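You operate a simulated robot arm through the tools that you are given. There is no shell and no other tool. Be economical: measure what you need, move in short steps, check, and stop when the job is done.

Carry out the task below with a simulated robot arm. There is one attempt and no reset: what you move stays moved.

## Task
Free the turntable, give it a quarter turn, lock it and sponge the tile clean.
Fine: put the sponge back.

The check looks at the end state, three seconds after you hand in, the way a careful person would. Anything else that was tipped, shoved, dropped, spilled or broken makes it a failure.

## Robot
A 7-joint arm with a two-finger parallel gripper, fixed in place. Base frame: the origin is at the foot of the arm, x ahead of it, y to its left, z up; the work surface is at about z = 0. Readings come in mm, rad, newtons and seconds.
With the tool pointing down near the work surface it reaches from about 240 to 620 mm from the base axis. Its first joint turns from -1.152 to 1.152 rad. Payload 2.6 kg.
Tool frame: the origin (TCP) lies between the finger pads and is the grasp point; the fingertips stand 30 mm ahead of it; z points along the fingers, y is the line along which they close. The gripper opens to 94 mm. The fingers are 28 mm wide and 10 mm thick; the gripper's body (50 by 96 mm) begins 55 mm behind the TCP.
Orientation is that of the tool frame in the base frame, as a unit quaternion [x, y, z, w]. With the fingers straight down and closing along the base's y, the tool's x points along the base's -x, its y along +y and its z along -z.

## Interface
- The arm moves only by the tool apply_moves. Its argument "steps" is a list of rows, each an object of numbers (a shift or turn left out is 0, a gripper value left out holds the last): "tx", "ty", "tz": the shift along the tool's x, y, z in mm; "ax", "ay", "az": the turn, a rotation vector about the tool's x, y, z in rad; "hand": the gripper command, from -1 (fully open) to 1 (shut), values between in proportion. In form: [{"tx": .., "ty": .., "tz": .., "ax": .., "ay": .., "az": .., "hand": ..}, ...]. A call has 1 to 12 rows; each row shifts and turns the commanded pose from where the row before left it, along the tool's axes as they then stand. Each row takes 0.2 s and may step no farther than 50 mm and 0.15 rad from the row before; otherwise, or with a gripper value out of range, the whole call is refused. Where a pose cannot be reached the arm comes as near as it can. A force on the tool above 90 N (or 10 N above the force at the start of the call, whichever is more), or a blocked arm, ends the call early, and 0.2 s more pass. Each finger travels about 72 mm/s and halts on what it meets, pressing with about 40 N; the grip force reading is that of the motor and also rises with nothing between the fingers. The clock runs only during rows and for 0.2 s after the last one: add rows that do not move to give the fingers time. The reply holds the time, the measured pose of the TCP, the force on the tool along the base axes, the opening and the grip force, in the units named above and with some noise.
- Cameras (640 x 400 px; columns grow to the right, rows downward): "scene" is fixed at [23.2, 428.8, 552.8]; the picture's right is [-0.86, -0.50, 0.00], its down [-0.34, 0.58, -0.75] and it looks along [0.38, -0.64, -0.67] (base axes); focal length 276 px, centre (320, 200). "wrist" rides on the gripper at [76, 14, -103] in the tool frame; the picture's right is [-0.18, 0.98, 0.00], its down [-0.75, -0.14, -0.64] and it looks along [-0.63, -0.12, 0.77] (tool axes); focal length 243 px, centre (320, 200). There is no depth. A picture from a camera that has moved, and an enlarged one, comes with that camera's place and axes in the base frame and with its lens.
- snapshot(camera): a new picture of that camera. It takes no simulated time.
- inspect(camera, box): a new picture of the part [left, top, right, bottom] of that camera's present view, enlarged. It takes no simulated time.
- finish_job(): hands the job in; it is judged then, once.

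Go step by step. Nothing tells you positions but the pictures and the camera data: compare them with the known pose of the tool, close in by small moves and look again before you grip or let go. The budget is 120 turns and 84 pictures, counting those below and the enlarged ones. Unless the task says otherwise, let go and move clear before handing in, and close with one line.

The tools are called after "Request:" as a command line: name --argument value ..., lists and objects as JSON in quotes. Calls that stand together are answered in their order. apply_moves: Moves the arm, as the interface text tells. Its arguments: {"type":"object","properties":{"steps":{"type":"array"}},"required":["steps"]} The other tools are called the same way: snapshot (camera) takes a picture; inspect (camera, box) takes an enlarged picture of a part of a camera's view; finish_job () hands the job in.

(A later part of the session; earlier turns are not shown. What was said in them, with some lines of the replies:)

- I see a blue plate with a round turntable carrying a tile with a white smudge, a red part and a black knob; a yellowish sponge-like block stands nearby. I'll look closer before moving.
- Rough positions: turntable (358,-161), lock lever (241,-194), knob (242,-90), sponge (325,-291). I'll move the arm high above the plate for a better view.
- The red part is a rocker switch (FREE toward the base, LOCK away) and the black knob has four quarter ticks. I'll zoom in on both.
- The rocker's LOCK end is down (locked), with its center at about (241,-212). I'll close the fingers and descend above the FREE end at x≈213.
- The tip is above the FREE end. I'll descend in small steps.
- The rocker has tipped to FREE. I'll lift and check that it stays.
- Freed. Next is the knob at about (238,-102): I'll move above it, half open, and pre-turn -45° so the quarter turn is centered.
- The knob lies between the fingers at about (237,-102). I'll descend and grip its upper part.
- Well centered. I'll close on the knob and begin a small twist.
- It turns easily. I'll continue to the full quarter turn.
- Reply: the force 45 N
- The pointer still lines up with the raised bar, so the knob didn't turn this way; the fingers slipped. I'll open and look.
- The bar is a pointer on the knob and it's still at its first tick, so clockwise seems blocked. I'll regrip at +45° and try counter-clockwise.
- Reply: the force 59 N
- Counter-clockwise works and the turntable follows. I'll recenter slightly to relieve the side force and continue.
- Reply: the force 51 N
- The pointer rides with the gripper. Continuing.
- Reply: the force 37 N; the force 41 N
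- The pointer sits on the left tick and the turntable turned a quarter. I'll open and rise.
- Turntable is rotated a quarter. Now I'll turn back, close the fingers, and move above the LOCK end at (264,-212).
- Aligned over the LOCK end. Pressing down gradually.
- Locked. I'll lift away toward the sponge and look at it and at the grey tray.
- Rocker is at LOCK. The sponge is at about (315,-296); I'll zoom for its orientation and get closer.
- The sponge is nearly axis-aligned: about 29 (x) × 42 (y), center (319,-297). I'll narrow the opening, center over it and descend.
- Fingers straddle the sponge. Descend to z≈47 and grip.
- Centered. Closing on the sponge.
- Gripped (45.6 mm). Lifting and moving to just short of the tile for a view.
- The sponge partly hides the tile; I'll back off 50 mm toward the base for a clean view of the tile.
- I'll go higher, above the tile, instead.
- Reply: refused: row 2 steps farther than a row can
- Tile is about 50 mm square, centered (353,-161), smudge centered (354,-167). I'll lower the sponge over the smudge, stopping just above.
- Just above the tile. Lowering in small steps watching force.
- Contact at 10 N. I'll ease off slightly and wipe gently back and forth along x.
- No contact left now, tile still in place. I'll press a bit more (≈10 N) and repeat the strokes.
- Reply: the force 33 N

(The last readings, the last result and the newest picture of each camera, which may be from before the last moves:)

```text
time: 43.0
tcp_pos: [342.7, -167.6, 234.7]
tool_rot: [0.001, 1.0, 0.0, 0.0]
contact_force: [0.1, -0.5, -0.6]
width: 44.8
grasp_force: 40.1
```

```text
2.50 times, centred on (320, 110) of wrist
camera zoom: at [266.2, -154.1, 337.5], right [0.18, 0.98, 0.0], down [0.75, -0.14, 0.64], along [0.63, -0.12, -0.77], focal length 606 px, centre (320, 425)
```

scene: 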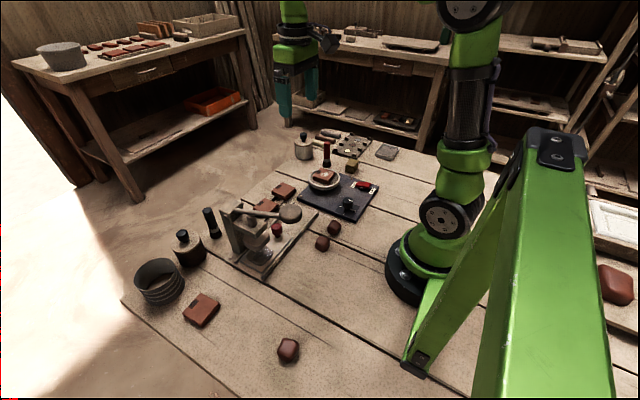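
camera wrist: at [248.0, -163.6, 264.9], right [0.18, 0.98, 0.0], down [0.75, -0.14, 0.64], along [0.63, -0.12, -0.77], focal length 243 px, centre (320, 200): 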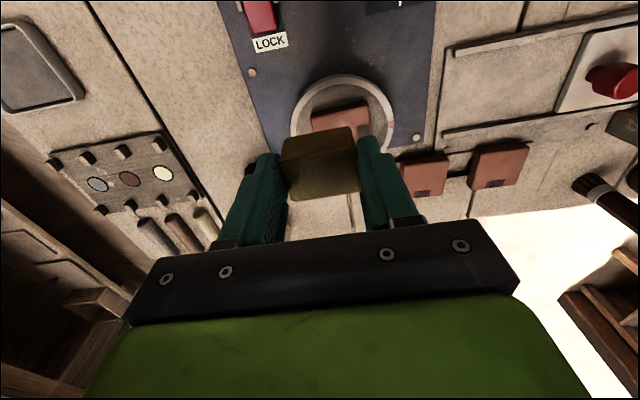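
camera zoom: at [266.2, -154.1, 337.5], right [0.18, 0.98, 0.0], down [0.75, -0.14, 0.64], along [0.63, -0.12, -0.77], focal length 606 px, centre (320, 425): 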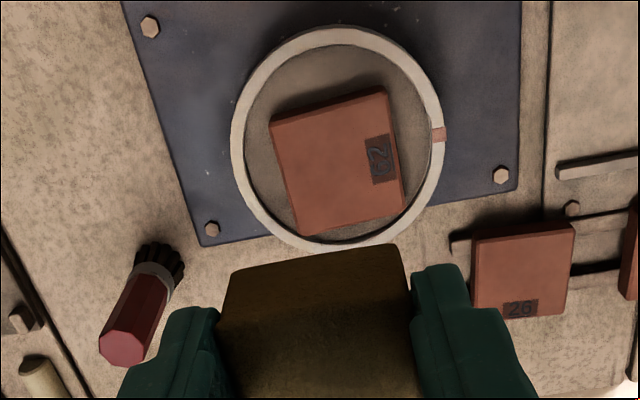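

The tile is clean and undisturbed. Now I'll return the sponge to (316,-295.5).

Request:
apply_moves --steps '[{"tx": 13, "ty": -43}, {"tx": 13, "ty": -43}, {"ty": -42}, {"tz": 45}, {"tz": 45}, {"tz": 45}, {"tz": 30}, {"tz": 12}, {}]'

Request:
inspect --camera "scene" --box '[310, 120, 390, 190]'

```text
time: 45.0
tcp_pos: [318.3, -296.0, 56.2]
tool_rot: [0.0, 1.0, 0.0, 0.001]
contact_force: [1.0, 0.2, -0.3]
width: 44.4
grasp_force: 39.9
```

```text
5.71 times, centred on (350, 155) of scene
camera zoom: at [23.2, 428.8, 552.8], right [-0.86, -0.5, 0.0], down [-0.34, 0.58, -0.75], along [0.38, -0.64, -0.67], focal length 1575 px, centre (149, 457)
```

zoom: 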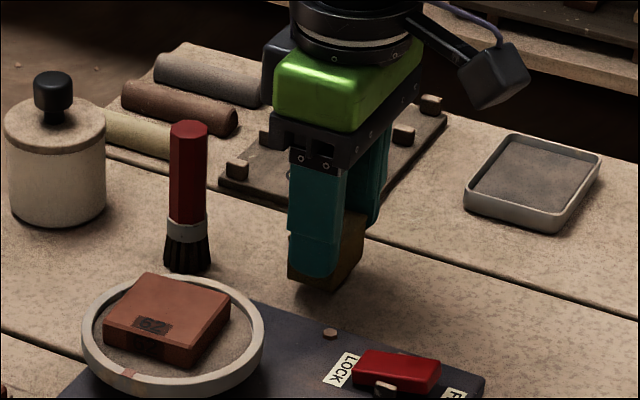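

Correct place; lowering until it touches.

Request:
apply_moves --steps '[{"tx": 2, "tz": 6}, {"tz": 2}, {"tz": 1}, {}]'

```text
time: 46.0
tcp_pos: [314.9, -297.3, 48.5]
tool_rot: [0.001, 1.0, 0.0, 0.0]
contact_force: [-0.2, 0.2, -0.6]
width: 44.7
grasp_force: 39.9
```

Request:
apply_moves --steps '[{"tz": 1}, {"tz": 1}, {}]'

```text
time: 46.8
tcp_pos: [315.2, -296.0, 45.9]
tool_rot: [0.0, 1.0, 0.0, 0.0]
contact_force: [0.5, 1.2, 2.1]
width: 44.3
grasp_force: 39.9
```

Touching the table. Releasing and rising straight up.

Request:
apply_moves --steps '[{"hand": -0.2}, {}, {}, {"tz": -30}, {"tz": -45}, {"tz": -45}, {"tz": -45}, {}]'

Request:
snapshot --camera "scene"

Request:
inspect --camera "scene" --box '[280, 120, 410, 230]'

```text
time: 48.6
tcp_pos: [318.4, -295.5, 211.9]
tool_rot: [-0.001, 1.0, 0.0, 0.0]
contact_force: [-0.3, 0.2, -0.2]
width: 56.5
grasp_force: 0.1
```

```text
37 pictures are left
```

scene: 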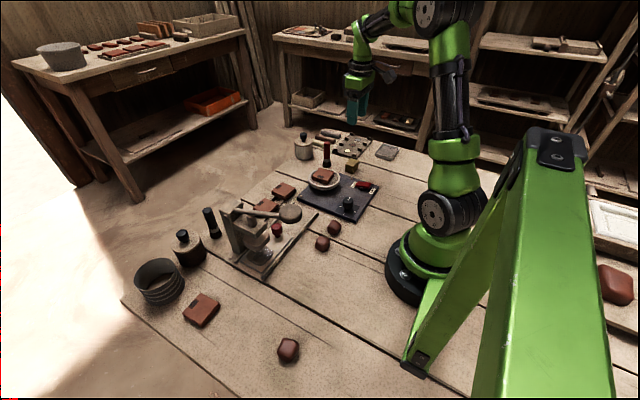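

```text
3.64 times, centred on (345, 175) of scene
camera zoom: at [23.2, 428.8, 552.8], right [-0.86, -0.5, 0.0], down [-0.34, 0.58, -0.75], along [0.38, -0.64, -0.67], focal length 1002 px, centre (229, 291)
```

zoom: 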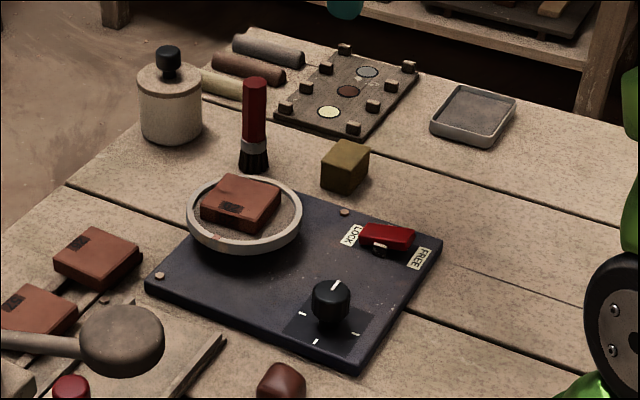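

Everything matches the first picture except the turned table, the clean tile and the knob on its next tick. The rocker is at LOCK, the sponge is back and the arm is clear, so I'm handing in.

Request:
finish_job

```text
The job is handed in.
```

The turntable was freed, turned a quarter turn counter-clockwise and locked again; the tile was sponged clean and the sponge put back in its original spot.
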